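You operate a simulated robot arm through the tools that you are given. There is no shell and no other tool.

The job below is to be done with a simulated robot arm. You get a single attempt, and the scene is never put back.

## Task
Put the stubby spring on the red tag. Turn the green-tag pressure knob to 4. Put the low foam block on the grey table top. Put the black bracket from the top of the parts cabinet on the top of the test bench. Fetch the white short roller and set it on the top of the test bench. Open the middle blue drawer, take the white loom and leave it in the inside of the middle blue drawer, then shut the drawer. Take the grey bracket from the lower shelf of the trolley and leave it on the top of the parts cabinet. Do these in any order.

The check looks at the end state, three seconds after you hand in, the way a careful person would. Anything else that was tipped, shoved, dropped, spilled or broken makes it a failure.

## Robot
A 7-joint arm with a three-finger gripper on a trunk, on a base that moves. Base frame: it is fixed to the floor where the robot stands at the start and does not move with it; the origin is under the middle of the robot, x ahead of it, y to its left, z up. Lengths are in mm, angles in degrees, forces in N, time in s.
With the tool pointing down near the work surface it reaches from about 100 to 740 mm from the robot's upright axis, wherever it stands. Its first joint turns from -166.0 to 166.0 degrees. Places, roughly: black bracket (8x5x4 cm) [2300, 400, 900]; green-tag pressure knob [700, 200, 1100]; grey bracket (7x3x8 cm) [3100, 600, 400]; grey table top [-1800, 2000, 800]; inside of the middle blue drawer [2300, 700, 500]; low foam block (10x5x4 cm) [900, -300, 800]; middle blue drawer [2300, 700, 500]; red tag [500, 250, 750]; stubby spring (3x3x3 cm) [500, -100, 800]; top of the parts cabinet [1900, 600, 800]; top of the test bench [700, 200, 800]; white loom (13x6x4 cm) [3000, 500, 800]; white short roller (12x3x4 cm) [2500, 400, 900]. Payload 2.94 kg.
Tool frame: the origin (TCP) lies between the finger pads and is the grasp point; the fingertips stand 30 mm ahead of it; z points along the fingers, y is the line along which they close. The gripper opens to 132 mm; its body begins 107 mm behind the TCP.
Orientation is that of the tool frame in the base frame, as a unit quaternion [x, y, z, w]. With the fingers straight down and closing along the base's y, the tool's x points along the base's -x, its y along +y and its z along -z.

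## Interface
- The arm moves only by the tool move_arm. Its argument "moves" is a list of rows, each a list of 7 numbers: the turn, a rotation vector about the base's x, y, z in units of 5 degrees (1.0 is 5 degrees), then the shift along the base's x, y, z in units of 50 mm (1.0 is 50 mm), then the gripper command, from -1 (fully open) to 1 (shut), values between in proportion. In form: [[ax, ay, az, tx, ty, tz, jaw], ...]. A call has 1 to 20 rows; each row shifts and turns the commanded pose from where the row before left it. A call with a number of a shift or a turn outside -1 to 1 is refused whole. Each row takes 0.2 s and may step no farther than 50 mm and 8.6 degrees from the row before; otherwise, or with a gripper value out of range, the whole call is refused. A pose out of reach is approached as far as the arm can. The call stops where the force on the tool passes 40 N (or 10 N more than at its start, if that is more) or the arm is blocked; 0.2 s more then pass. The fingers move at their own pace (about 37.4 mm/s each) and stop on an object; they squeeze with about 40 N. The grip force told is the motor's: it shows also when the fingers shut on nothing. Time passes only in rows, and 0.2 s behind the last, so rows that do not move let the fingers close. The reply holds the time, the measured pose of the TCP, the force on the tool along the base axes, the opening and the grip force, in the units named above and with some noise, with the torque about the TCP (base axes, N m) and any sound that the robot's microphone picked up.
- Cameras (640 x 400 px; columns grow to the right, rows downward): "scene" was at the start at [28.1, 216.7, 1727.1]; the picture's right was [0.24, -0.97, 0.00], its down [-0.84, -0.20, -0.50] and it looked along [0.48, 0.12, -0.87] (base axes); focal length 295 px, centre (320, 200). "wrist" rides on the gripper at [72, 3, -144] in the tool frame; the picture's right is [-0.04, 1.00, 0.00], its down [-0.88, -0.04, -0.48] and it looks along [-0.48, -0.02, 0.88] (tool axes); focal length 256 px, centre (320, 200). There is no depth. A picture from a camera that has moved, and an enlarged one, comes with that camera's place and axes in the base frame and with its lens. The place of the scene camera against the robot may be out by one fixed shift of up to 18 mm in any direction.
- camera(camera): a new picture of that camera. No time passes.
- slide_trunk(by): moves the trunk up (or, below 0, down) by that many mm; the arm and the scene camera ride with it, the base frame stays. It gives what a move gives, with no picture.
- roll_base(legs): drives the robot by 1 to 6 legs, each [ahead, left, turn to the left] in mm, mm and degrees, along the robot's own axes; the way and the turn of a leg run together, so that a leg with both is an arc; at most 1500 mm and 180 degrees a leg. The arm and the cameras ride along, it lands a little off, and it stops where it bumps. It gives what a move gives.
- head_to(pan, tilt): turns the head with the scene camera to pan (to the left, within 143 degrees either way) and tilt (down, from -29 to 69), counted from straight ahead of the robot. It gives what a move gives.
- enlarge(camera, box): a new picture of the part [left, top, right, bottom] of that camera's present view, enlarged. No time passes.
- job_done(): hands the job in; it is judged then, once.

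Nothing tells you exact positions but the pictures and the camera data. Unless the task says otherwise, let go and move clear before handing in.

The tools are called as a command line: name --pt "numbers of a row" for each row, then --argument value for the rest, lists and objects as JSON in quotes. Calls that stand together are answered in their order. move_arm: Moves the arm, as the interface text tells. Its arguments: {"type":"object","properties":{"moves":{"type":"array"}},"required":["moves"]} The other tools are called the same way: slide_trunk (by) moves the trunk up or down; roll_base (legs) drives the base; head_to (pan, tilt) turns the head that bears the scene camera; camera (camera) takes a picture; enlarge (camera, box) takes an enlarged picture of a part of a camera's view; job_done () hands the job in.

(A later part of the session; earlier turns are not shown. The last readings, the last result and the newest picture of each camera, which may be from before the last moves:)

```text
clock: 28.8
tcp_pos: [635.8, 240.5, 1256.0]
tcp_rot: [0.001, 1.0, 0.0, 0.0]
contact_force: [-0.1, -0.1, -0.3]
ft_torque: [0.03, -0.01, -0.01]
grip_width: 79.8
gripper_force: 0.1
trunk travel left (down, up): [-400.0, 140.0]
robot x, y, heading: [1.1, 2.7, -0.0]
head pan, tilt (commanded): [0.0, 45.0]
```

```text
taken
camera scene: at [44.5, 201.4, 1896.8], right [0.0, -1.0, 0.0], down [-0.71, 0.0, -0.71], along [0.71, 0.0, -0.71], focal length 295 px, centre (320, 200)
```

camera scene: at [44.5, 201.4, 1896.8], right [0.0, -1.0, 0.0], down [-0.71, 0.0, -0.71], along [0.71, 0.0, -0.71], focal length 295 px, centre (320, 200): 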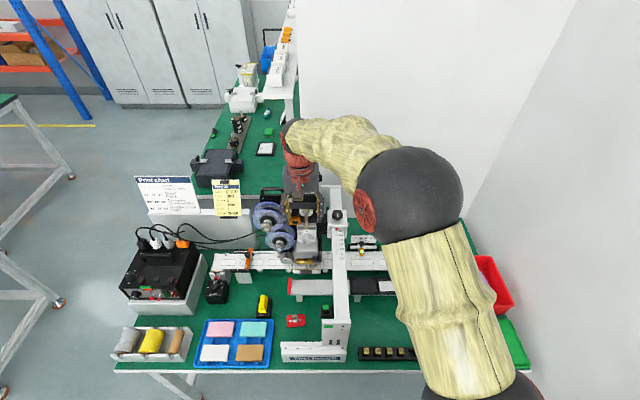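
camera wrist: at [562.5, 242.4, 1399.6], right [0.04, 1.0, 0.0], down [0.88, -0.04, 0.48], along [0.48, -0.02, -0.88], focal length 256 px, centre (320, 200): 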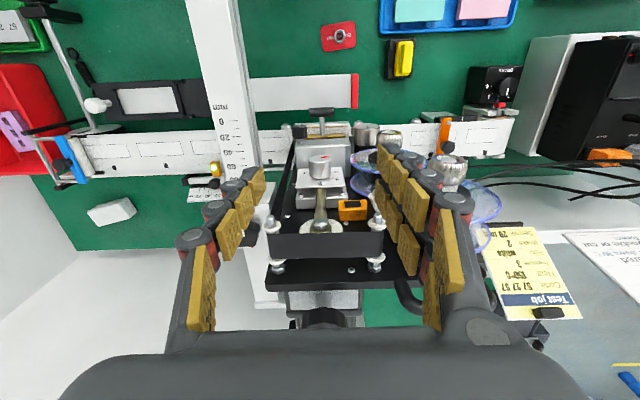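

enlarge --camera "wrist" --box '[260, 120, 400, 208]'

enlarge --camera "wrist" --box '[260, 180, 420, 320]'

enlarge --camera "scene" --box '[230, 170, 390, 290]'

```text
4.55 times, centred on (330, 164) of wrist
camera zoom: at [562.5, 242.4, 1399.6], right [0.04, 1.0, 0.0], down [0.88, -0.04, 0.48], along [0.48, -0.02, -0.88], focal length 1164 px, centre (274, 364)
```

zoom: 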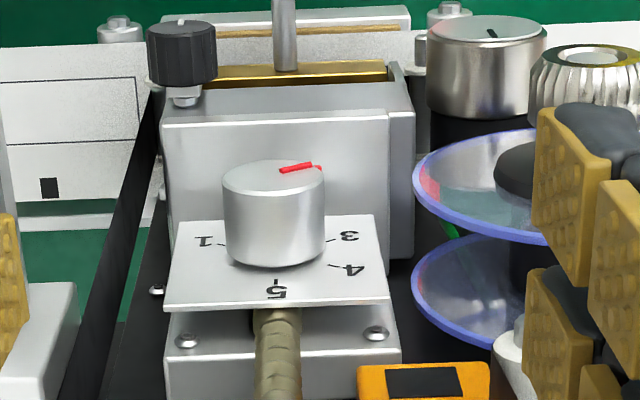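

```text
2.86 times, centred on (340, 250) of wrist
camera zoom: at [562.5, 242.4, 1399.6], right [0.04, 1.0, 0.0], down [0.88, -0.04, 0.48], along [0.48, -0.02, -0.88], focal length 731 px, centre (263, 57)
```

zoom: 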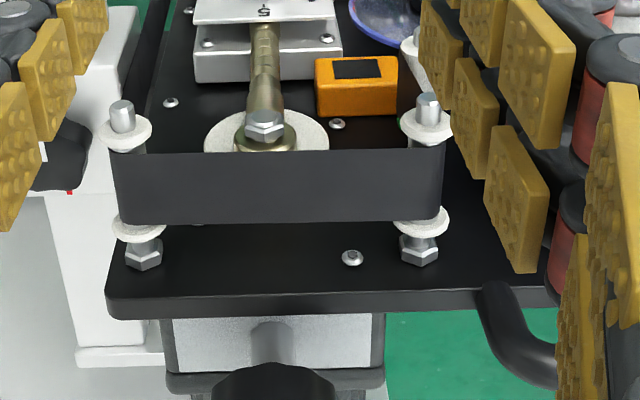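

```text
3.33 times, centred on (310, 230) of scene
camera zoom: at [44.5, 201.4, 1896.8], right [0.0, -1.0, 0.0], down [-0.71, 0.0, -0.71], along [0.71, 0.0, -0.71], focal length 984 px, centre (353, 100)
```

zoom: 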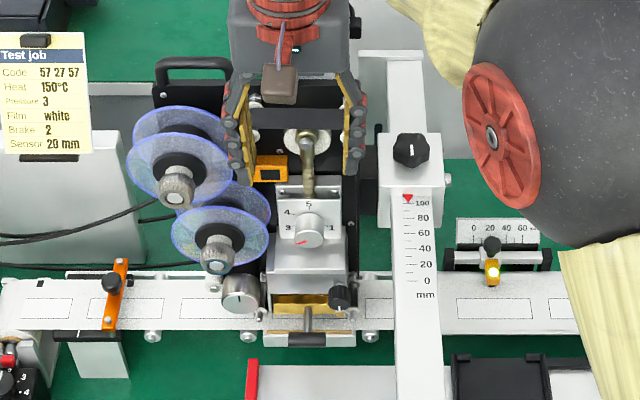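

The knob's plate is vertical and faces the robot: knob about 31 mm wide, axis along −x, at about (683–702, 238, 1065), reading roughly 3, with 4 at its upper left. I'll back off and pitch the tool to face it so the wrist camera sees it head-on.

move_arm --pt "0 0 0 -0.9 0 0 -0.5" --pt "0 0 0 -0.9 0 0 -0.5" --pt "0 -1 0 -0.6 0 0 -0.5" --pt "0 -1 0 0 0 0 -0.5" --pt "0 -1 0 0 0 0 -0.5" --pt "0 -1 0 0 0 0 -0.5" --pt "0 -1 0 0 0 0 -0.5" --pt "0 -1 0 0 0 0 -0.5" --pt "0 -1 0 0 0 0 -0.5" --pt "0 -1 0 0 0 0 -0.5" --pt "0 -1 0 0 0 0 -0.5" --pt "0 -1 0 0 0 0 -0.5" --pt "0 -1 0 0 0 0 -0.5" --pt "0 -1 0 0 0 0 -0.5" --pt "0 0 0 0 0 0 -0.5"

camera --camera "wrist"

camera --camera "scene"

```text
clock: 32.0
tcp_pos: [513.6, 238.1, 1255.6]
tcp_rot: [0.0, 0.866, 0.0, 0.5]
contact_force: [-0.1, 0.0, -0.3]
ft_torque: [-0.02, 0.02, 0.01]
grip_width: 99.1
gripper_force: 0.1
trunk travel left (down, up): [-400.0, 140.0]
robot x, y, heading: [-1.4, 3.2, 0.1]
head pan, tilt (commanded): [0.0, 45.0]
```

```text
taken
camera wrist: at [352.5, 241.5, 1265.6], right [0.02, 1.0, 0.04], down [0.03, -0.04, 1.0], along [1.0, -0.02, -0.03], focal length 256 px, centre (320, 200)
```

wrist: 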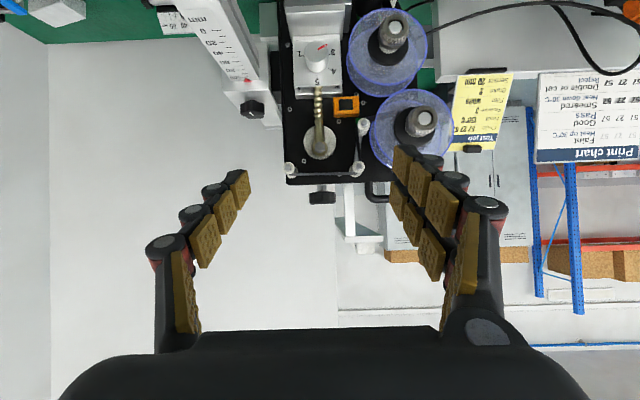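

```text
taken
camera scene: at [44.7, 201.2, 1896.8], right [0.0, -1.0, 0.0], down [-0.71, 0.0, -0.71], along [0.71, 0.0, -0.71], focal length 295 px, centre (320, 200)
```

scene: 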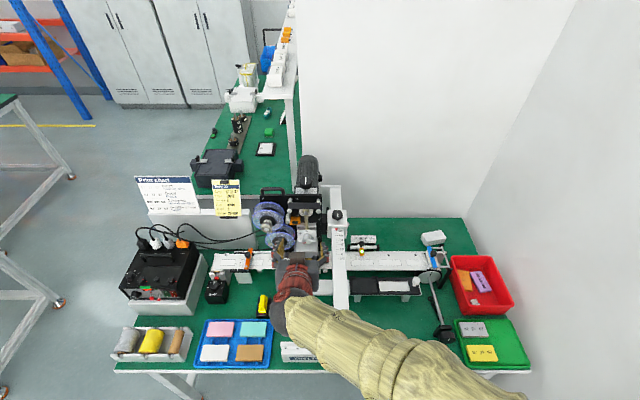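

The wrist now looks level at the panel (image upside down). I'll zoom on the knob and its surroundings.

enlarge --camera "wrist" --box '[276, 0, 404, 80]'

enlarge --camera "wrist" --box '[180, 0, 440, 170]'

```text
5.00 times, centred on (340, 40) of wrist
camera zoom: at [352.5, 241.5, 1265.6], right [0.02, 1.0, 0.04], down [0.03, -0.04, 1.0], along [1.0, -0.02, -0.03], focal length 1280 px, centre (220, 1000)
```

zoom: 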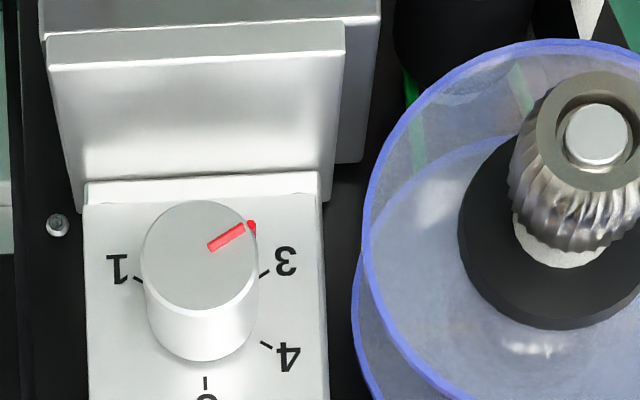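

```text
2.35 times, centred on (310, 85) of wrist
camera zoom: at [352.5, 241.5, 1265.6], right [0.02, 1.0, 0.04], down [0.03, -0.04, 1.0], along [1.0, -0.02, -0.03], focal length 602 px, centre (344, 471)
```

zoom: 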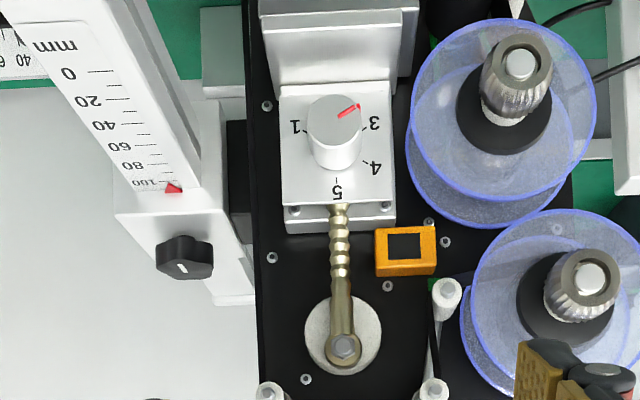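

The view shows the pointer exactly on 3 (ticks 60° apart; 4 at upper left), a reel about 21 mm to the knob's left and a shelf 20 mm below. The single-finger side must go on the reel side, so I'll roll the tool about its axis here in free space and check how far it goes.

move_arm --pt "1 0 -0.5774 0 0 0 -0.5" --pt "1 0 -0.5774 0 0 0 -0.5" --pt "1 0 -0.5774 0 0 0 -0.5" --pt "1 0 -0.5774 0 0 0 -0.5" --pt "1 0 -0.5774 0 0 0 -0.5" --pt "1 0 -0.5774 0 0 0 -0.5" --pt "1 0 -0.5774 0 0 0 -0.5" --pt "1 0 -0.5774 0 0 0 -0.5" --pt "1 0 -0.5774 0 0 0 -0.5" --pt "1 0 -0.5774 0 0 0 -0.5" --pt "1 0 -0.5774 0 0 0 -0.5" --pt "1 0 -0.5774 0 0 0 -0.5" --pt "1 0 -0.5774 0 0 0 -0.5" --pt "0 0 0 0 0 0 -0.5"

camera --camera "scene"

```text
clock: 35.0
tcp_pos: [516.2, 229.4, 1305.8]
tcp_rot: [0.528, 0.691, 0.299, 0.393]
contact_force: [-0.2, -0.1, -0.3]
ft_torque: [0.0, -0.03, -0.02]
grip_width: 98.7
gripper_force: 0.0
out of reach, approached as far as the arm can: row 11, 12, 13
trunk travel left (down, up): [-400.0, 140.0]
robot x, y, heading: [1.0, -3.3, 0.0]
head pan, tilt (commanded): [0.0, 45.0]
```

```text
taken
camera scene: at [44.7, 201.2, 1896.8], right [0.0, -1.0, 0.0], down [-0.71, 0.0, -0.71], along [0.71, 0.0, -0.71], focal length 295 px, centre (320, 200)
```

scene: 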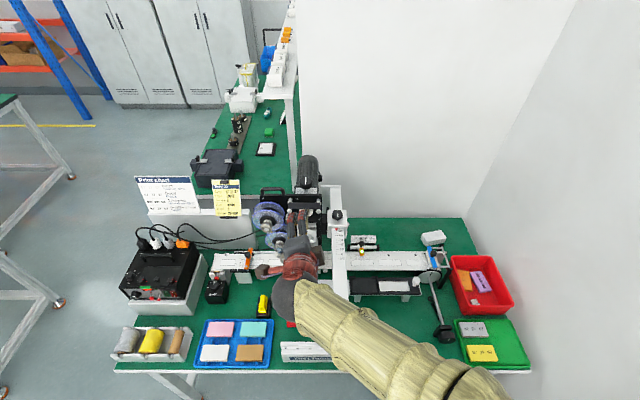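

Rolling the positive way hits a joint limit near 60–75°, so the other direction should have plenty of range. I'll roll back through zero and on the negative way.

move_arm --pt "-1 0 0.5774 0 0 0 -0.5" --pt "-1 0 0.5774 0 0 0 -0.5" --pt "-1 0 0.5774 0 0 0 -0.5" --pt "-1 0 0.5774 0 0 0 -0.5" --pt "-1 0 0.5774 0 0 0 -0.5" --pt "-1 0 0.5774 0 0 0 -0.5" --pt "-1 0 0.5774 0 0 0 -0.5" --pt "-1 0 0.5774 0 0 0 -0.5" --pt "-1 0 0.5774 0 0 0 -0.5" --pt "-1 0 0.5774 0 0 0 -0.5" --pt "-1 0 0.5774 0 0 0 -0.5" --pt "-1 0 0.5774 0 0 0 -0.5" --pt "-1 0 0.5774 0 0 0 -0.5" --pt "0 0 0 0 0 0 -0.5"

move_arm --pt "-1 0 0.5774 0 0 0 -0.5" --pt "-1 0 0.5774 0 0 0 -0.5" --pt "-1 0 0.5774 0 0 0 -0.5" --pt "-1 0 0.5774 0 0 0 -0.5" --pt "-1 0 0.5774 0 0 0 -0.5" --pt "-1 0 0.5774 0 0 0 -0.5" --pt "-1 0 0.5774 0 0 0 -0.5" --pt "-1 0 0.5774 0 0 0 -0.5" --pt "-1 0 0.5774 0 0 0 -0.5" --pt "-1 0 0.5774 0 0 0 -0.5" --pt "-1 0 0.5774 0 0 0 -0.5" --pt "-1 0 0.5774 0 0 0 -0.5" --pt "-1 0 0.5774 0 0 0 -0.5" --pt "-1 0 0.5774 0 0 0 -0.5" --pt "-1 0 0.5774 0 0 0 -0.5" --pt "-1 0 0.5774 0 0 0 -0.5" --pt "0 0 0 0 0 0 -0.5"

camera --camera "scene"

```text
clock: 38.0
tcp_pos: [515.4, 228.5, 1306.9]
tcp_rot: [-0.001, 0.866, 0.0, 0.5]
contact_force: [-0.5, 0.4, -0.5]
ft_torque: [0.0, 0.02, -0.03]
grip_width: 98.7
gripper_force: 0.1
trunk travel left (down, up): [-400.0, 140.0]
robot x, y, heading: [0.5, 3.8, -0.3]
head pan, tilt (commanded): [0.0, 45.0]
```

```text
clock: 41.6
tcp_pos: [515.4, 229.5, 1306.6]
tcp_rot: [0.626, -0.599, 0.36, -0.346]
contact_force: [0.2, -0.4, 0.4]
ft_torque: [-0.05, 0.0, 0.03]
grip_width: 99.1
gripper_force: 0.1
trunk travel left (down, up): [-400.0, 140.0]
robot x, y, heading: [2.6, -1.7, 0.1]
head pan, tilt (commanded): [0.0, 45.0]
```

```text
taken
camera scene: at [44.6, 201.1, 1896.8], right [0.0, -1.0, 0.0], down [-0.71, 0.0, -0.71], along [0.71, 0.0, -0.71], focal length 295 px, centre (320, 200)
```

scene: 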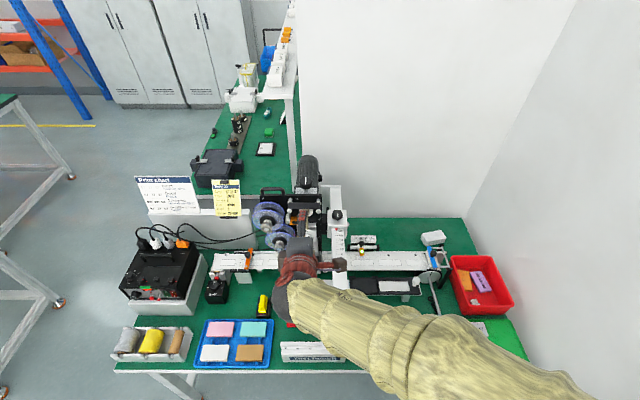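

The negative roll works (now −92°). I'll continue to about −208°.

move_arm --pt "-1 0 0.5774 0 0 0 -0.5" --pt "-1 0 0.5774 0 0 0 -0.5" --pt "-1 0 0.5774 0 0 0 -0.5" --pt "-1 0 0.5774 0 0 0 -0.5" --pt "-1 0 0.5774 0 0 0 -0.5" --pt "-1 0 0.5774 0 0 0 -0.5" --pt "-1 0 0.5774 0 0 0 -0.5" --pt "-1 0 0.5774 0 0 0 -0.5" --pt "-1 0 0.5774 0 0 0 -0.5" --pt "-1 0 0.5774 0 0 0 -0.5" --pt "-1 0 0.5774 0 0 0 -0.5" --pt "-1 0 0.5774 0 0 0 -0.5" --pt "-1 0 0.5774 0 0 0 -0.5" --pt "-1 0 0.5774 0 0 0 -0.5" --pt "-1 0 0.5774 0 0 0 -0.5" --pt "-1 0 0.5774 0 0 0 -0.5" --pt "0 0 0 0 0 0 -0.5"

camera --camera "wrist"

camera --camera "scene"

```text
clock: 45.2
tcp_pos: [516.2, 228.8, 1308.0]
tcp_rot: [0.866, 0.037, 0.499, 0.022]
contact_force: [0.1, 0.0, 0.2]
ft_torque: [0.04, 0.01, -0.01]
grip_width: 99.1
gripper_force: 0.0
trunk travel left (down, up): [-400.0, 140.0]
robot x, y, heading: [-2.0, -0.5, -0.1]
head pan, tilt (commanded): [0.0, 45.0]
```

```text
taken
camera wrist: at [427.2, 232.2, 1441.7], right [0.02, -1.0, 0.04], down [-0.85, -0.04, -0.52], along [0.52, -0.02, -0.85], focal length 256 px, centre (320, 200)
```

wrist: 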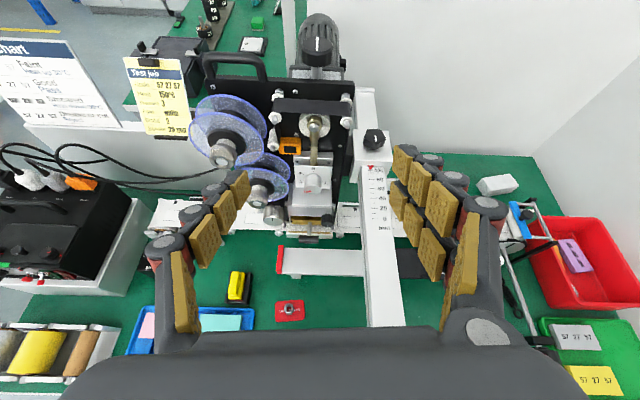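

```text
taken
camera scene: at [44.7, 201.1, 1896.8], right [0.0, -1.0, 0.0], down [-0.71, 0.0, -0.71], along [0.71, 0.0, -0.71], focal length 295 px, centre (320, 200)
```

scene: 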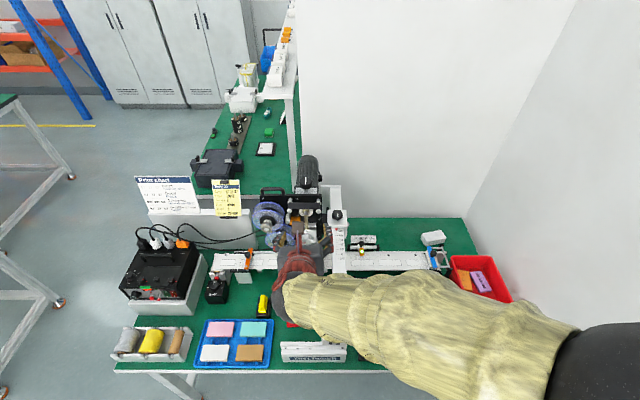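

The tool is now rolled with its single finger on the reel side and the camera on top. I'll flatten the tilt to 20°, swing −25° about the knob axis, and descend to a stand-off 150 mm before the knob.

move_arm --pt "0 -1 0 0 0 0 0.2" --pt "0 -1 0 0 0 0 0.36" --pt "-1 0 0 0 0.1 -0.3 0.36" --pt "-1 0 0 0 0.1 -0.3 0.36" --pt "-1 0 0 0 0.1 -0.3 0.36" --pt "-1 0 0 0 0.1 -0.3 0.36" --pt "-1 0 0 0 0.1 -0.3 0.36" --pt "0 0 0 0.18 0.19 -0.9 0.36" --pt "0 0 0 0 0 -0.9 0.36" --pt "0 0 0 0 0 -0.5 0.36" --pt "0 0 0 0 0 0 0.36"

camera --camera "wrist"

camera --camera "scene"

```text
clock: 47.6
tcp_pos: [524.4, 264.8, 1116.4]
tcp_rot: [0.794, 0.158, 0.552, 0.199]
contact_force: [0.7, -0.6, -0.1]
ft_torque: [-0.01, -0.02, -0.01]
grip_width: 42.2
gripper_force: 0.1
trunk travel left (down, up): [-400.0, 140.0]
robot x, y, heading: [0.2, 1.1, -0.2]
head pan, tilt (commanded): [0.0, 45.0]
```

```text
taken
camera wrist: at [413.8, 316.8, 1221.4], right [0.01, -0.89, 0.46], down [-0.75, -0.31, -0.59], along [0.66, -0.33, -0.67], focal length 256 px, centre (320, 200)
```

wrist: 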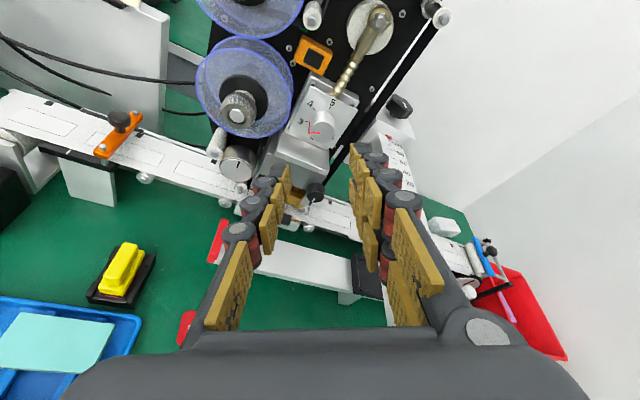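

```text
taken
camera scene: at [44.7, 201.2, 1896.8], right [0.0, -1.0, 0.0], down [-0.71, 0.0, -0.71], along [0.71, 0.0, -0.71], focal length 295 px, centre (320, 200)
```

scene: 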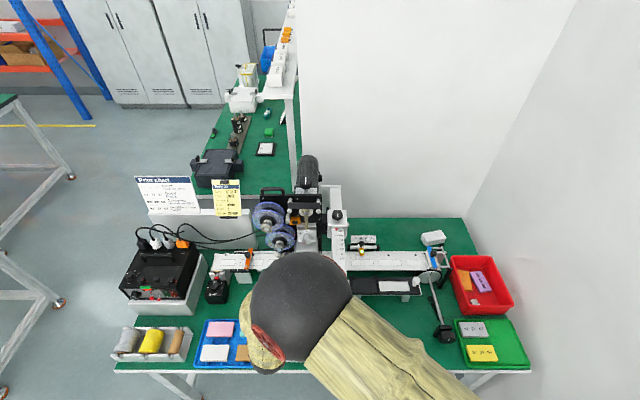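

The arm is at the stand-off with the single finger at the lower left of the knob as planned. I'll zoom in to refine the knob position.

enlarge --camera "wrist" --box '[240, 70, 400, 170]'

```text
4.00 times, centred on (320, 120) of wrist
camera zoom: at [413.8, 316.8, 1221.4], right [0.01, -0.89, 0.46], down [-0.75, -0.31, -0.59], along [0.66, -0.33, -0.67], focal length 1024 px, centre (320, 520)
```

zoom: 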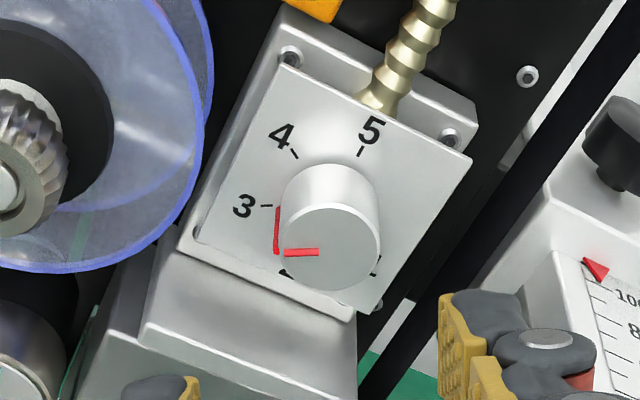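

The knob face centre checks out at (680, 237.5, 1065). I'll advance 90 mm along the tool axis and look again.

move_arm --pt "0 0 0 0.57 -0.095 -0.17 0.36" --pt "0 0 0 0.57 -0.095 -0.17 0.36" --pt "0 0 0 0.56 -0.09 -0.17 0.36" --pt "0 0 0 0 0 0 0.36"

camera --camera "wrist"

enlarge --camera "wrist" --box '[240, 90, 400, 190]'

camera --camera "scene"

```text
clock: 48.6
tcp_pos: [610.6, 249.5, 1089.5]
tcp_rot: [0.794, 0.158, 0.552, 0.2]
contact_force: [0.3, -0.3, 0.0]
ft_torque: [0.02, 0.0, 0.0]
grip_width: 42.5
gripper_force: 0.1
trunk travel left (down, up): [-400.0, 140.0]
robot x, y, heading: [1.1, -2.5, 0.1]
head pan, tilt (commanded): [0.0, 45.0]
```

```text
taken
camera wrist: at [499.9, 301.4, 1195.8], right [0.01, -0.89, 0.46], down [-0.75, -0.31, -0.59], along [0.66, -0.33, -0.67], focal length 256 px, centre (320, 200)
```

wrist: 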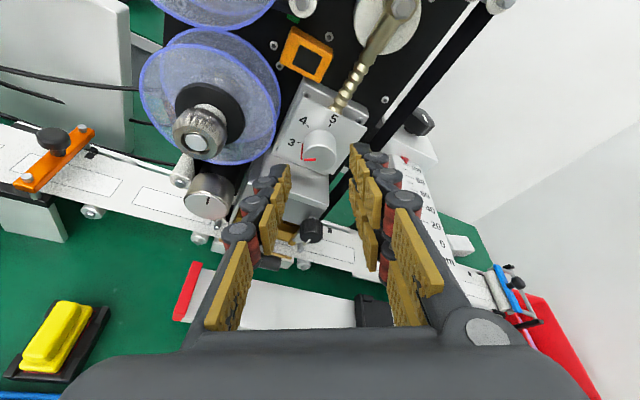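

```text
4.00 times, centred on (320, 140) of wrist
camera zoom: at [499.9, 301.4, 1195.8], right [0.01, -0.89, 0.46], down [-0.75, -0.31, -0.59], along [0.66, -0.33, -0.67], focal length 1024 px, centre (320, 440)
```

zoom: 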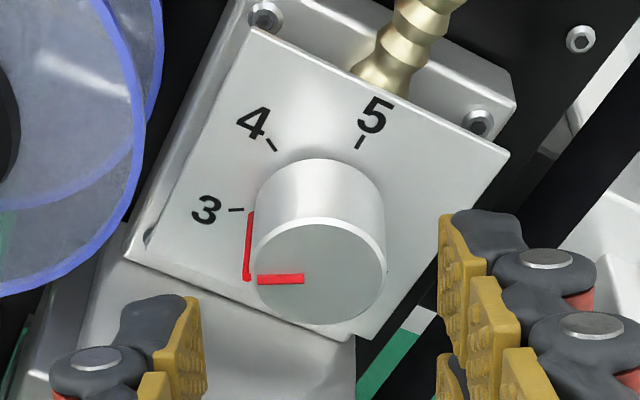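

```text
taken
camera scene: at [44.6, 201.3, 1896.8], right [0.0, -1.0, 0.0], down [-0.71, 0.0, -0.71], along [0.71, 0.0, -0.71], focal length 295 px, centre (320, 200)
```

scene: 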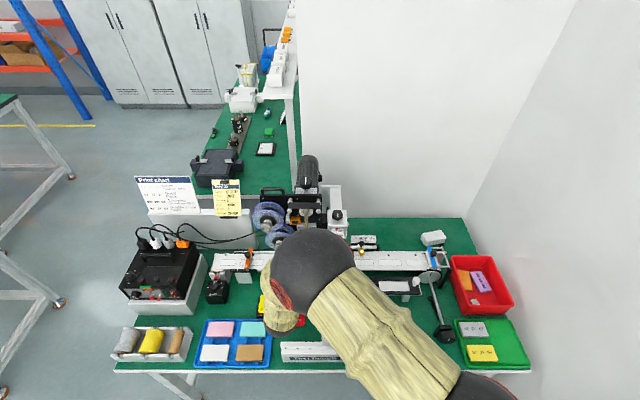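

The knob is centred between the fingers. I'll advance the remaining 58 mm so the fingertips straddle the knob.

move_arm --pt "0 0 0 0.4 -0.056 -0.123 0.36" --pt "0 0 0 0.4 -0.056 -0.123 0.36" --pt "0 0 0 0.3 -0.044 -0.094 0.36" --pt "0 0 0 0 0 0 0.36"

camera --camera "wrist"

enlarge --camera "wrist" --box '[240, 120, 400, 220]'

```text
clock: 49.6
tcp_pos: [664.6, 241.1, 1074.2]
tcp_rot: [0.794, 0.158, 0.552, 0.2]
contact_force: [0.4, -0.3, 0.3]
ft_torque: [-0.02, 0.03, 0.01]
grip_width: 42.2
gripper_force: 0.1
trunk travel left (down, up): [-400.0, 140.0]
robot x, y, heading: [1.6, 0.8, -0.1]
head pan, tilt (commanded): [0.0, 45.0]
```

```text
taken
camera wrist: at [554.8, 293.7, 1178.7], right [0.01, -0.89, 0.46], down [-0.75, -0.31, -0.58], along [0.66, -0.33, -0.67], focal length 256 px, centre (320, 200)
```

wrist: 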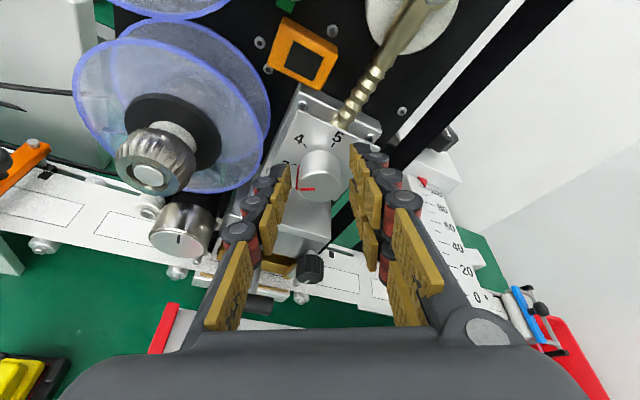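

```text
4.00 times, centred on (320, 170) of wrist
camera zoom: at [554.8, 293.7, 1178.7], right [0.01, -0.89, 0.46], down [-0.75, -0.31, -0.58], along [0.66, -0.33, -0.67], focal length 1024 px, centre (320, 320)
```

zoom: 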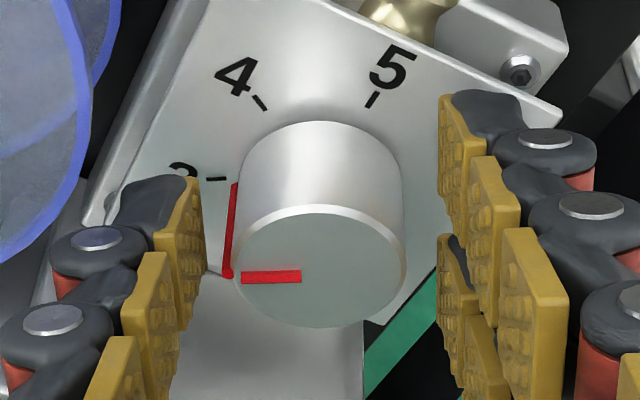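

The fingertips straddle the knob with its pointer on 3. I'll close the fingers on it.

move_arm --pt "0 0 0 0 0 0 1" --pt "0 0 0 0 0 0 1" --pt "0 0 0 0 0 0 1" --pt "0 0 0 0 0 0 1"

enlarge --camera "wrist" --box '[240, 120, 400, 220]'

```text
clock: 50.6
tcp_pos: [665.5, 242.3, 1073.7]
tcp_rot: [0.794, 0.157, 0.552, 0.201]
contact_force: [0.2, 0.8, -1.7]
ft_torque: [0.04, -0.06, -0.08]
grip_width: 30.2
gripper_force: 45.4
trunk travel left (down, up): [-400.0, 140.0]
robot x, y, heading: [1.3, -1.9, -0.1]
head pan, tilt (commanded): [0.0, 45.0]
```

```text
4.00 times, centred on (320, 170) of wrist
camera zoom: at [554.9, 294.0, 1178.5], right [0.01, -0.89, 0.46], down [-0.75, -0.31, -0.58], along [0.66, -0.33, -0.67], focal length 1024 px, centre (320, 320)
```

zoom: 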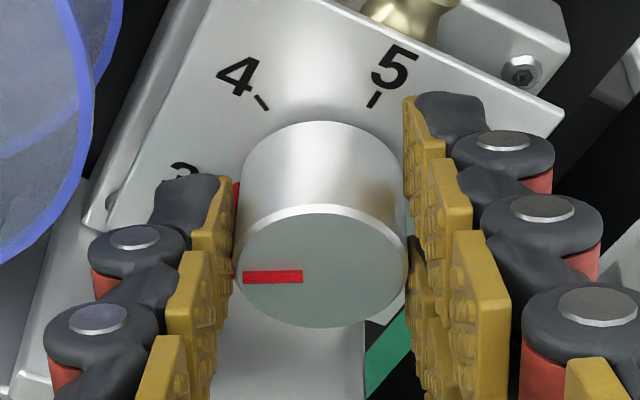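

Gripped cleanly at 30 mm with almost no side load. I'll turn it +30° about the knob axis (clockwise as seen by the robot) with the TCP orbiting the axis.

move_arm --pt "1 0 0 0 -0.0166 0.0068 1" --pt "1 0 0 0 -0.017 0.0054 1" --pt "1 0 0 0 -0.0176 0.0038 1" --pt "1 0 0 0 -0.0178 0.0024 1" --pt "1 0 0 0 -0.0178 0.0008 1" --pt "1 0 0 0 -0.0178 -0.0008 1" --pt "0 0 0 0 0 0 1"

enlarge --camera "wrist" --box '[240, 120, 400, 220]'

camera --camera "wrist"

```text
clock: 52.2
tcp_pos: [664.5, 236.6, 1074.4]
tcp_rot: [0.82, 0.009, 0.572, -0.011]
contact_force: [3.0, -0.6, -6.3]
ft_torque: [-0.05, 0.07, -0.15]
grip_width: 30.2
gripper_force: 45.4
trunk travel left (down, up): [-400.0, 140.0]
robot x, y, heading: [-0.3, 0.4, -0.2]
head pan, tilt (commanded): [0.0, 45.0]
```

```text
4.00 times, centred on (320, 170) of wrist
camera zoom: at [555.0, 228.7, 1192.0], right [0.01, -1.0, -0.05], down [-0.75, 0.02, -0.66], along [0.66, 0.05, -0.75], focal length 1024 px, centre (320, 320)
```

zoom: 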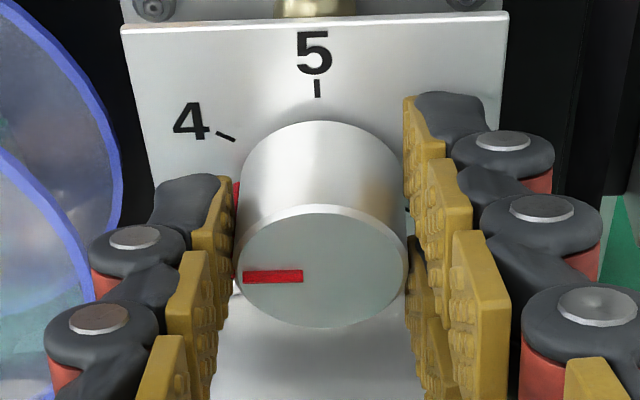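

```text
taken
camera wrist: at [555.0, 228.7, 1192.0], right [0.01, -1.0, -0.05], down [-0.75, 0.02, -0.66], along [0.66, 0.05, -0.75], focal length 256 px, centre (320, 200)
```

wrist: 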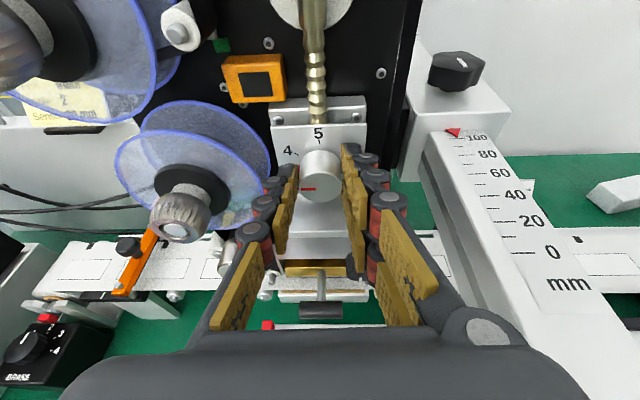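

The knob turned with the fingers; the pointer now points level left, halfway from 3 to 4. I'll loosen by about 3 mm per side, swing back −30° around the knob, and regrip for the second half.

move_arm --pt "0 0 0 0 0 0 0.47" --pt "0 0 0 0 0 0 0.46" --pt "0 0 0 0 0 0 0.46" --pt "0 0 0 0 0 0 0.46"

enlarge --camera "wrist" --box '[240, 120, 400, 220]'

```text
clock: 53.2
tcp_pos: [665.1, 237.1, 1075.0]
tcp_rot: [0.819, 0.009, 0.574, -0.011]
contact_force: [0.1, 0.3, -0.4]
ft_torque: [0.04, 0.0, 0.02]
grip_width: 36.0
gripper_force: 0.0
trunk travel left (down, up): [-400.0, 140.0]
robot x, y, heading: [0.8, -2.2, -0.1]
head pan, tilt (commanded): [0.0, 45.0]
```

```text
4.00 times, centred on (320, 170) of wrist
camera zoom: at [554.5, 228.9, 1192.8], right [0.01, -1.0, -0.05], down [-0.75, 0.02, -0.66], along [0.66, 0.05, -0.75], focal length 1024 px, centre (320, 320)
```

zoom: 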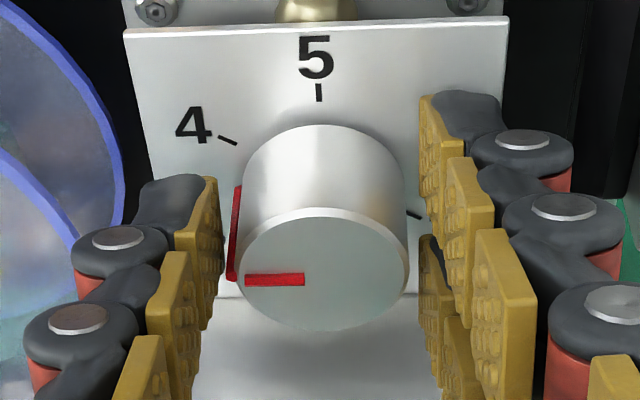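

The knob stayed put with clear gaps on both sides. I'll swing back −30° around it.

move_arm --pt "-1 0 0 0 0.0178 0.0008 0.46" --pt "-1 0 0 0 0.0178 -0.0008 0.46" --pt "-1 0 0 0 0.0178 -0.0024 0.46" --pt "-1 0 0 0 0.0176 -0.0038 0.46" --pt "-1 0 0 0 0.017 -0.0054 0.46" --pt "-1 0 0 0 0.0166 -0.0068 0.46" --pt "0 0 0 0 0 0 0.46"

enlarge --camera "wrist" --box '[240, 120, 400, 220]'

```text
clock: 54.8
tcp_pos: [664.7, 241.8, 1074.1]
tcp_rot: [0.794, 0.158, 0.551, 0.202]
contact_force: [-0.3, 0.6, 0.5]
ft_torque: [-0.05, 0.02, 0.01]
grip_width: 35.5
gripper_force: 0.1
trunk travel left (down, up): [-400.0, 140.0]
robot x, y, heading: [2.4, 0.2, 0.1]
head pan, tilt (commanded): [0.0, 45.0]
```

```text
4.00 times, centred on (320, 170) of wrist
camera zoom: at [554.4, 293.8, 1179.9], right [0.01, -0.89, 0.46], down [-0.75, -0.31, -0.58], along [0.66, -0.33, -0.67], focal length 1024 px, centre (320, 320)
```

zoom: 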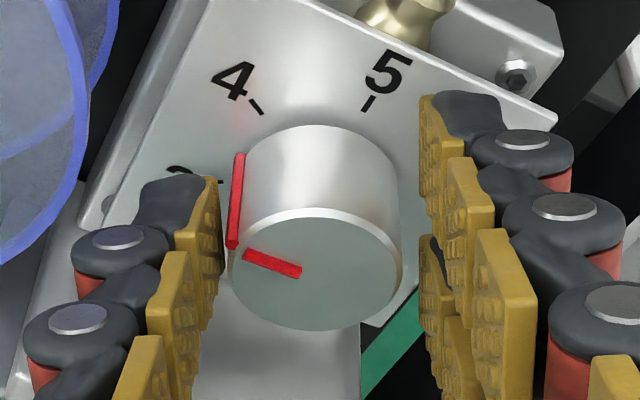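

The pointer is halfway between 3 and 4. Now I regrip and turn another +30°.

move_arm --pt "0 0 0 0 0 0 1" --pt "0 0 0 0 0 0 1" --pt "0 0 0 0 0 0 1" --pt "0 0 0 0 0 0 1" --pt "1 0 0 0 -0.0166 0.0068 1" --pt "1 0 0 0 -0.017 0.0054 1" --pt "1 0 0 0 -0.0176 0.0038 1" --pt "1 0 0 0 -0.0178 0.0024 1" --pt "1 0 0 0 -0.0178 0.0008 1" --pt "1 0 0 0 -0.0178 -0.0008 1" --pt "0 0 0 0 0 0 1"

enlarge --camera "wrist" --box '[240, 120, 400, 220]'

```text
clock: 57.2
tcp_pos: [665.3, 236.8, 1076.2]
tcp_rot: [0.819, 0.009, 0.573, -0.012]
contact_force: [2.7, -1.9, 0.1]
ft_torque: [-0.04, -0.65, -0.22]
grip_width: 30.1
gripper_force: 45.2
trunk travel left (down, up): [-400.0, 140.0]
robot x, y, heading: [-0.6, 1.9, 0.3]
head pan, tilt (commanded): [0.0, 45.0]
```

```text
4.00 times, centred on (320, 170) of wrist
camera zoom: at [554.3, 228.6, 1192.6], right [0.01, -1.0, -0.05], down [-0.75, 0.02, -0.66], along [0.66, 0.05, -0.75], focal length 1024 px, centre (320, 320)
```

zoom: 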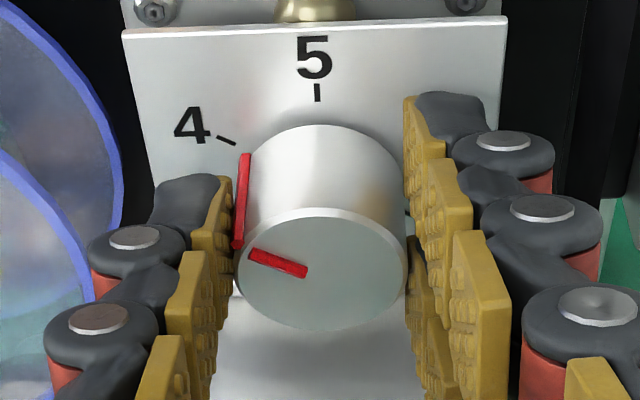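

The pointer looks close to 4. I'll release, back off along the tool axis, and read it from farther away.

move_arm --pt "0 0 0 0 0 0 0.47" --pt "0 0 0 0 0 0 0.46" --pt "0 0 0 0 0 0 0.46" --pt "0 0 0 -0.5 -0.016 0.18 0.46" --pt "0 0 0 -0.9 -0.03 0.33 0.46" --pt "0 0 0 -0.9 -0.03 0.33 0.46" --pt "0 0 0 0 0 0 0.46"

camera --camera "wrist"

enlarge --camera "wrist" --box '[260, 80, 380, 155]'

```text
clock: 58.8
tcp_pos: [550.5, 233.0, 1117.0]
tcp_rot: [0.819, 0.009, 0.574, -0.012]
contact_force: [0.0, 0.4, 0.5]
ft_torque: [0.03, 0.02, -0.02]
grip_width: 35.6
gripper_force: 0.1
trunk travel left (down, up): [-400.0, 140.0]
robot x, y, heading: [0.5, 1.0, -0.0]
head pan, tilt (commanded): [0.0, 45.0]
```

```text
taken
camera wrist: at [439.0, 225.1, 1234.6], right [0.01, -1.0, -0.05], down [-0.75, 0.02, -0.66], along [0.66, 0.05, -0.75], focal length 256 px, centre (320, 200)
```

wrist: 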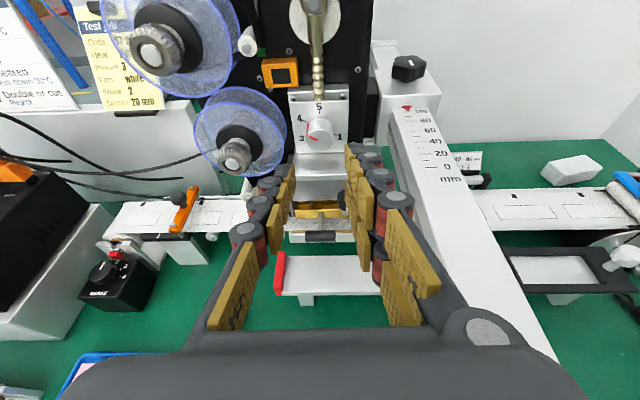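

```text
5.33 times, centred on (320, 118) of wrist
camera zoom: at [439.0, 225.1, 1234.6], right [0.01, -1.0, -0.05], down [-0.75, 0.02, -0.66], along [0.66, 0.05, -0.75], focal length 1365 px, centre (320, 640)
```

zoom: 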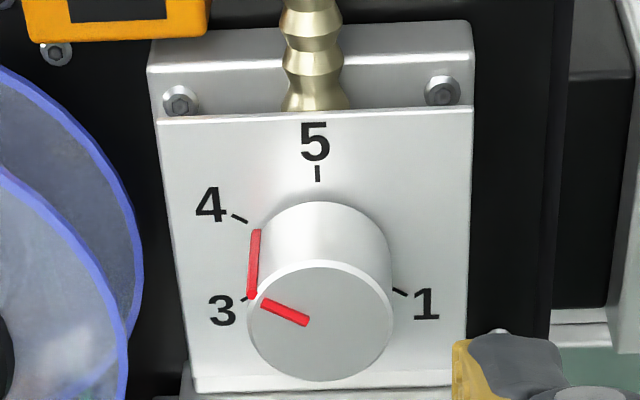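

The pointer seems within a few degrees of the 4 tick. I'll take a tighter zoom to measure it.

enlarge --camera "wrist" --box '[290, 95, 350, 155]'

```text
6.67 times, centred on (320, 125) of wrist
camera zoom: at [439.0, 225.1, 1234.6], right [0.01, -1.0, -0.05], down [-0.75, 0.02, -0.66], along [0.66, 0.05, -0.75], focal length 1707 px, centre (320, 700)
```

zoom: 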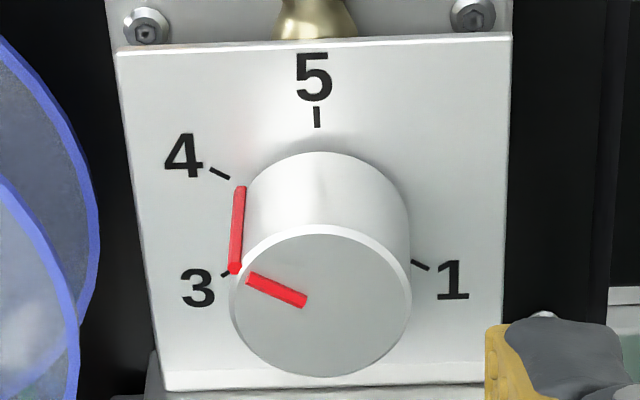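

The pointer is within about 3° of the 4 tick, so the knob reads 4. Next is the foam block at about (895, −337), beyond direct reach, so I'll lift the arm back and study the floor and base clearance for driving closer.

move_arm --pt "0 0 0 -0.8 0 0.5 0.3" --pt "0 0 0 -0.5 0 0.8 0.3" --pt "0 0 0 0 0 1 0" --pt "0 0 0 0 0 1 0" --pt "0 0 0 0 0 1 0" --pt "0 0 0 0 0 0 0"

head_to --pan -40 --tilt 60

camera --camera "scene"

head_to --pan 10 --tilt 69

camera --camera "scene"

head_to --pan -100 --tilt 50

camera --camera "scene"

```text
clock: 60.2
tcp_pos: [483.8, 235.2, 1333.1]
tcp_rot: [0.819, 0.009, 0.574, -0.011]
contact_force: [-0.3, 0.3, -0.6]
ft_torque: [-0.02, -0.03, 0.05]
grip_width: 65.8
gripper_force: 0.1
trunk travel left (down, up): [-400.0, 140.0]
robot x, y, heading: [-3.4, 3.7, 0.3]
head pan, tilt (commanded): [0.0, 45.0]
```

```text
clock: 61.3
tcp_pos: [484.0, 234.7, 1332.4]
tcp_rot: [0.819, 0.01, 0.574, -0.012]
contact_force: [0.1, 0.7, 0.3]
ft_torque: [0.0, 0.01, 0.01]
grip_width: 66.0
gripper_force: 0.1
trunk travel left (down, up): [-400.0, 140.0]
robot x, y, heading: [1.2, 1.3, 0.3]
head pan, tilt (commanded): [-40.0, 60.0]
```

```text
taken
camera scene: at [14.5, 158.4, 1877.3], right [-0.64, -0.77, 0.0], down [-0.66, 0.56, -0.5], along [0.38, -0.32, -0.87], focal length 295 px, centre (320, 200)
```

scene: 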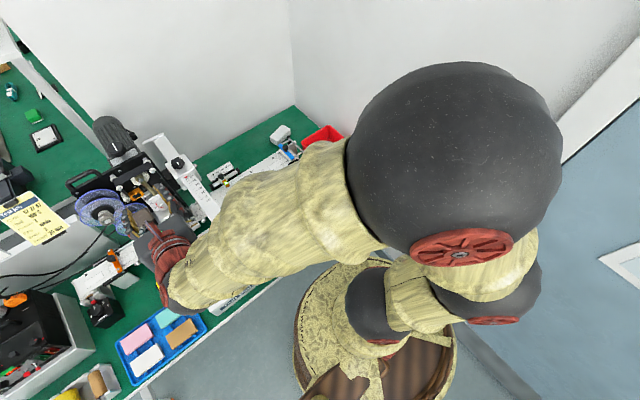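

```text
clock: 62.5
tcp_pos: [484.0, 233.7, 1333.6]
tcp_rot: [0.819, 0.009, 0.574, -0.011]
contact_force: [-0.5, -0.4, -0.1]
ft_torque: [-0.02, 0.01, -0.01]
grip_width: 66.3
gripper_force: 0.0
trunk travel left (down, up): [-400.0, 140.0]
robot x, y, heading: [3.9, -2.0, 0.2]
head pan, tilt (commanded): [10.0, 68.8]
```

```text
taken
camera scene: at [18.4, 210.8, 1867.9], right [0.17, -0.98, 0.0], down [-0.92, -0.16, -0.36], along [0.36, 0.06, -0.93], focal length 295 px, centre (320, 200)
```

scene: 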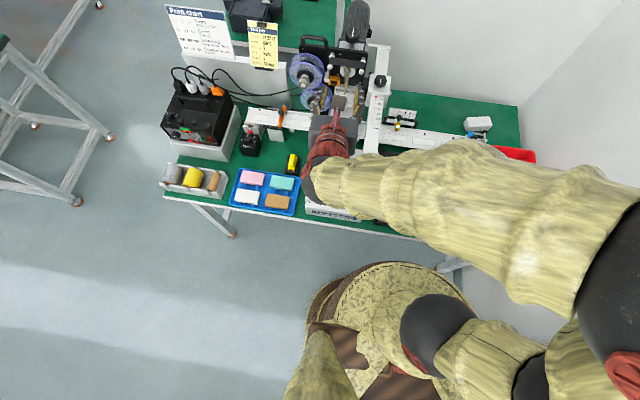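

```text
clock: 64.3
tcp_pos: [483.5, 234.6, 1333.5]
tcp_rot: [0.819, 0.009, 0.573, -0.011]
contact_force: [0.0, -0.2, 0.3]
ft_torque: [0.02, 0.01, -0.01]
grip_width: 66.1
gripper_force: 0.2
trunk travel left (down, up): [-400.0, 140.0]
robot x, y, heading: [-0.3, -1.0, -0.1]
head pan, tilt (commanded): [-100.0, 50.0]
```

```text
taken
camera scene: at [-50.0, 125.3, 1889.9], right [-0.98, 0.17, 0.0], down [0.13, 0.75, -0.64], along [-0.11, -0.63, -0.77], focal length 295 px, centre (320, 200)
```

scene: 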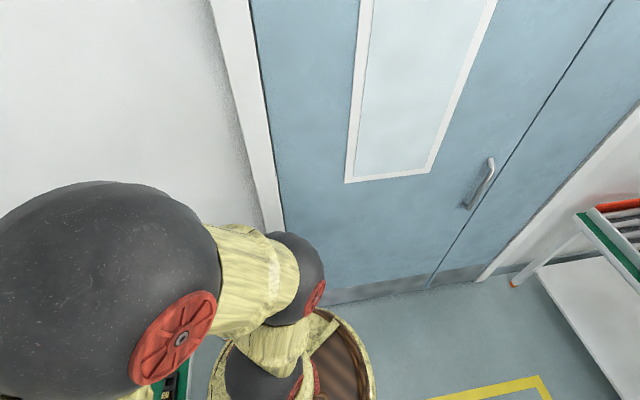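

The platform disc is about 235 mm in radius at z ≈ 940, the right wall is near y ≈ −580, and the folded elbow is high, so a modest shift right and ahead is safe. I'll drive 150 mm right and 40 mm ahead, then look at the foam block.

roll_base --legs '[[0, -150, 0], [40, 0, 0]]'

head_to --pan -15 --tilt 45

camera --camera "scene"

camera --camera "wrist"

```text
clock: 66.2
tcp_pos: [524.8, 86.3, 1331.6]
tcp_rot: [0.819, 0.01, 0.573, -0.012]
contact_force: [-0.2, -0.4, 0.3]
ft_torque: [0.01, -0.01, -0.01]
grip_width: 66.0
gripper_force: 0.1
trunk travel left (down, up): [-400.0, 140.0]
robot x, y, heading: [40.9, -146.4, 0.2]
head pan, tilt (commanded): [-100.0, 50.0]
```

```text
clock: 67.8
tcp_pos: [523.9, 86.2, 1332.3]
tcp_rot: [0.819, 0.01, 0.573, -0.012]
contact_force: [0.8, -0.5, -0.5]
ft_torque: [0.01, -0.02, -0.01]
grip_width: 66.2
gripper_force: 0.1
trunk travel left (down, up): [-400.0, 140.0]
robot x, y, heading: [40.2, -144.0, 0.1]
head pan, tilt (commanded): [-15.0, 45.0]
```

```text
taken
camera scene: at [81.7, 30.9, 1896.8], right [-0.26, -0.97, 0.0], down [-0.68, 0.18, -0.71], along [0.68, -0.18, -0.71], focal length 295 px, centre (320, 200)
```

scene: 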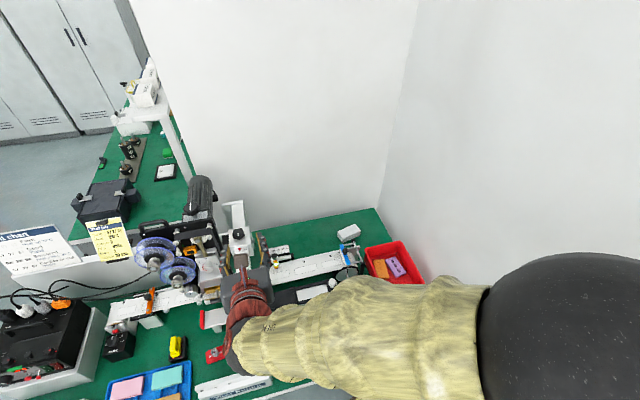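

```text
taken
camera wrist: at [412.9, 78.7, 1449.8], right [0.02, -1.0, -0.05], down [-0.75, 0.02, -0.66], along [0.66, 0.05, -0.75], focal length 256 px, centre (320, 200)
```

wrist: 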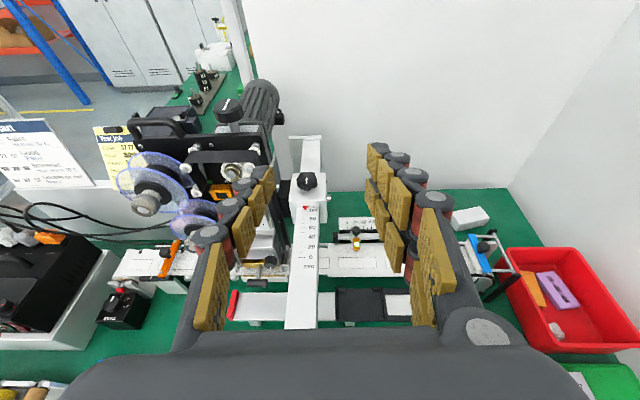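

The foam block is visible at the back right of the bench. I'll swing the arm over to it, pitching the tool to 45°, and look down on it.

move_arm --pt "0 0.5 0 0.23 -0.85 0 0" --pt "0 0.5 0 0.23 -0.85 0 0" --pt "0 0.5 0 0.23 -0.85 0 0" --pt "0 0.5 0 0.23 -0.85 0 0" --pt "0 0.5 0 0.23 -0.85 0 0" --pt "0 0.5 0 0.23 -0.85 0 0" --pt "0 0.5 0 0.23 -0.85 0 0" --pt "0 0.5 0 0.23 -0.85 0 0" --pt "0 0.5 0 0.23 -0.85 0 0" --pt "0 0.5 0 0.23 -0.8 0 0" --pt "0 0 0 0 0 -0.9 -0.5" --pt "0 0 0 0 0 -0.9 -1" --pt "0 0 0 0 0 -0.9 -1" --pt "0 0 0 0 0 -0.9 -1" --pt "0 0 0 0 0 0 -1"

camera --camera "wrist"

camera --camera "scene"

```text
clock: 71.0
tcp_pos: [638.7, -335.8, 1151.5]
tcp_rot: [0.924, 0.007, 0.382, -0.013]
contact_force: [-0.2, 0.1, -0.8]
ft_torque: [0.0, 0.02, 0.01]
grip_width: 132.4
gripper_force: 0.0
trunk travel left (down, up): [-400.0, 140.0]
robot x, y, heading: [40.9, -149.3, 0.2]
head pan, tilt (commanded): [-15.0, 45.0]
```

```text
taken
camera wrist: at [588.1, -343.8, 1304.3], right [-0.01, -1.0, -0.05], down [-0.96, 0.02, -0.28], along [0.29, 0.05, -0.96], focal length 256 px, centre (320, 200)
```

wrist: 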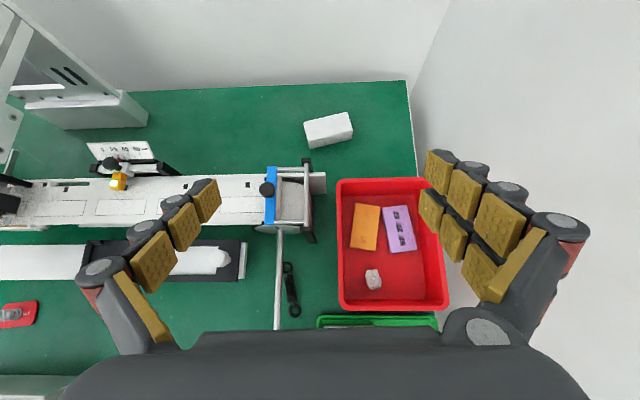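

```text
taken
camera scene: at [81.7, 30.8, 1896.8], right [-0.26, -0.97, 0.0], down [-0.68, 0.18, -0.71], along [0.68, -0.18, -0.71], focal length 295 px, centre (320, 200)
```

scene: 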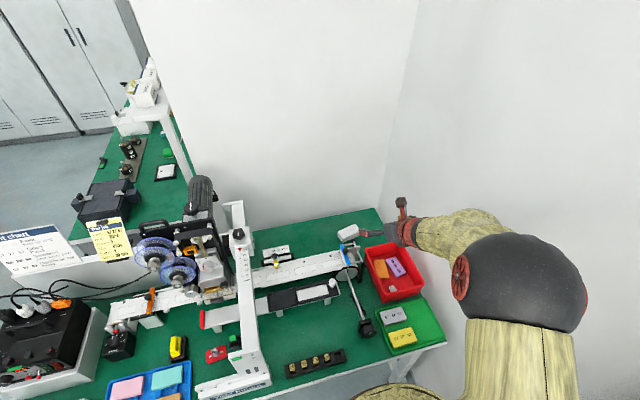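

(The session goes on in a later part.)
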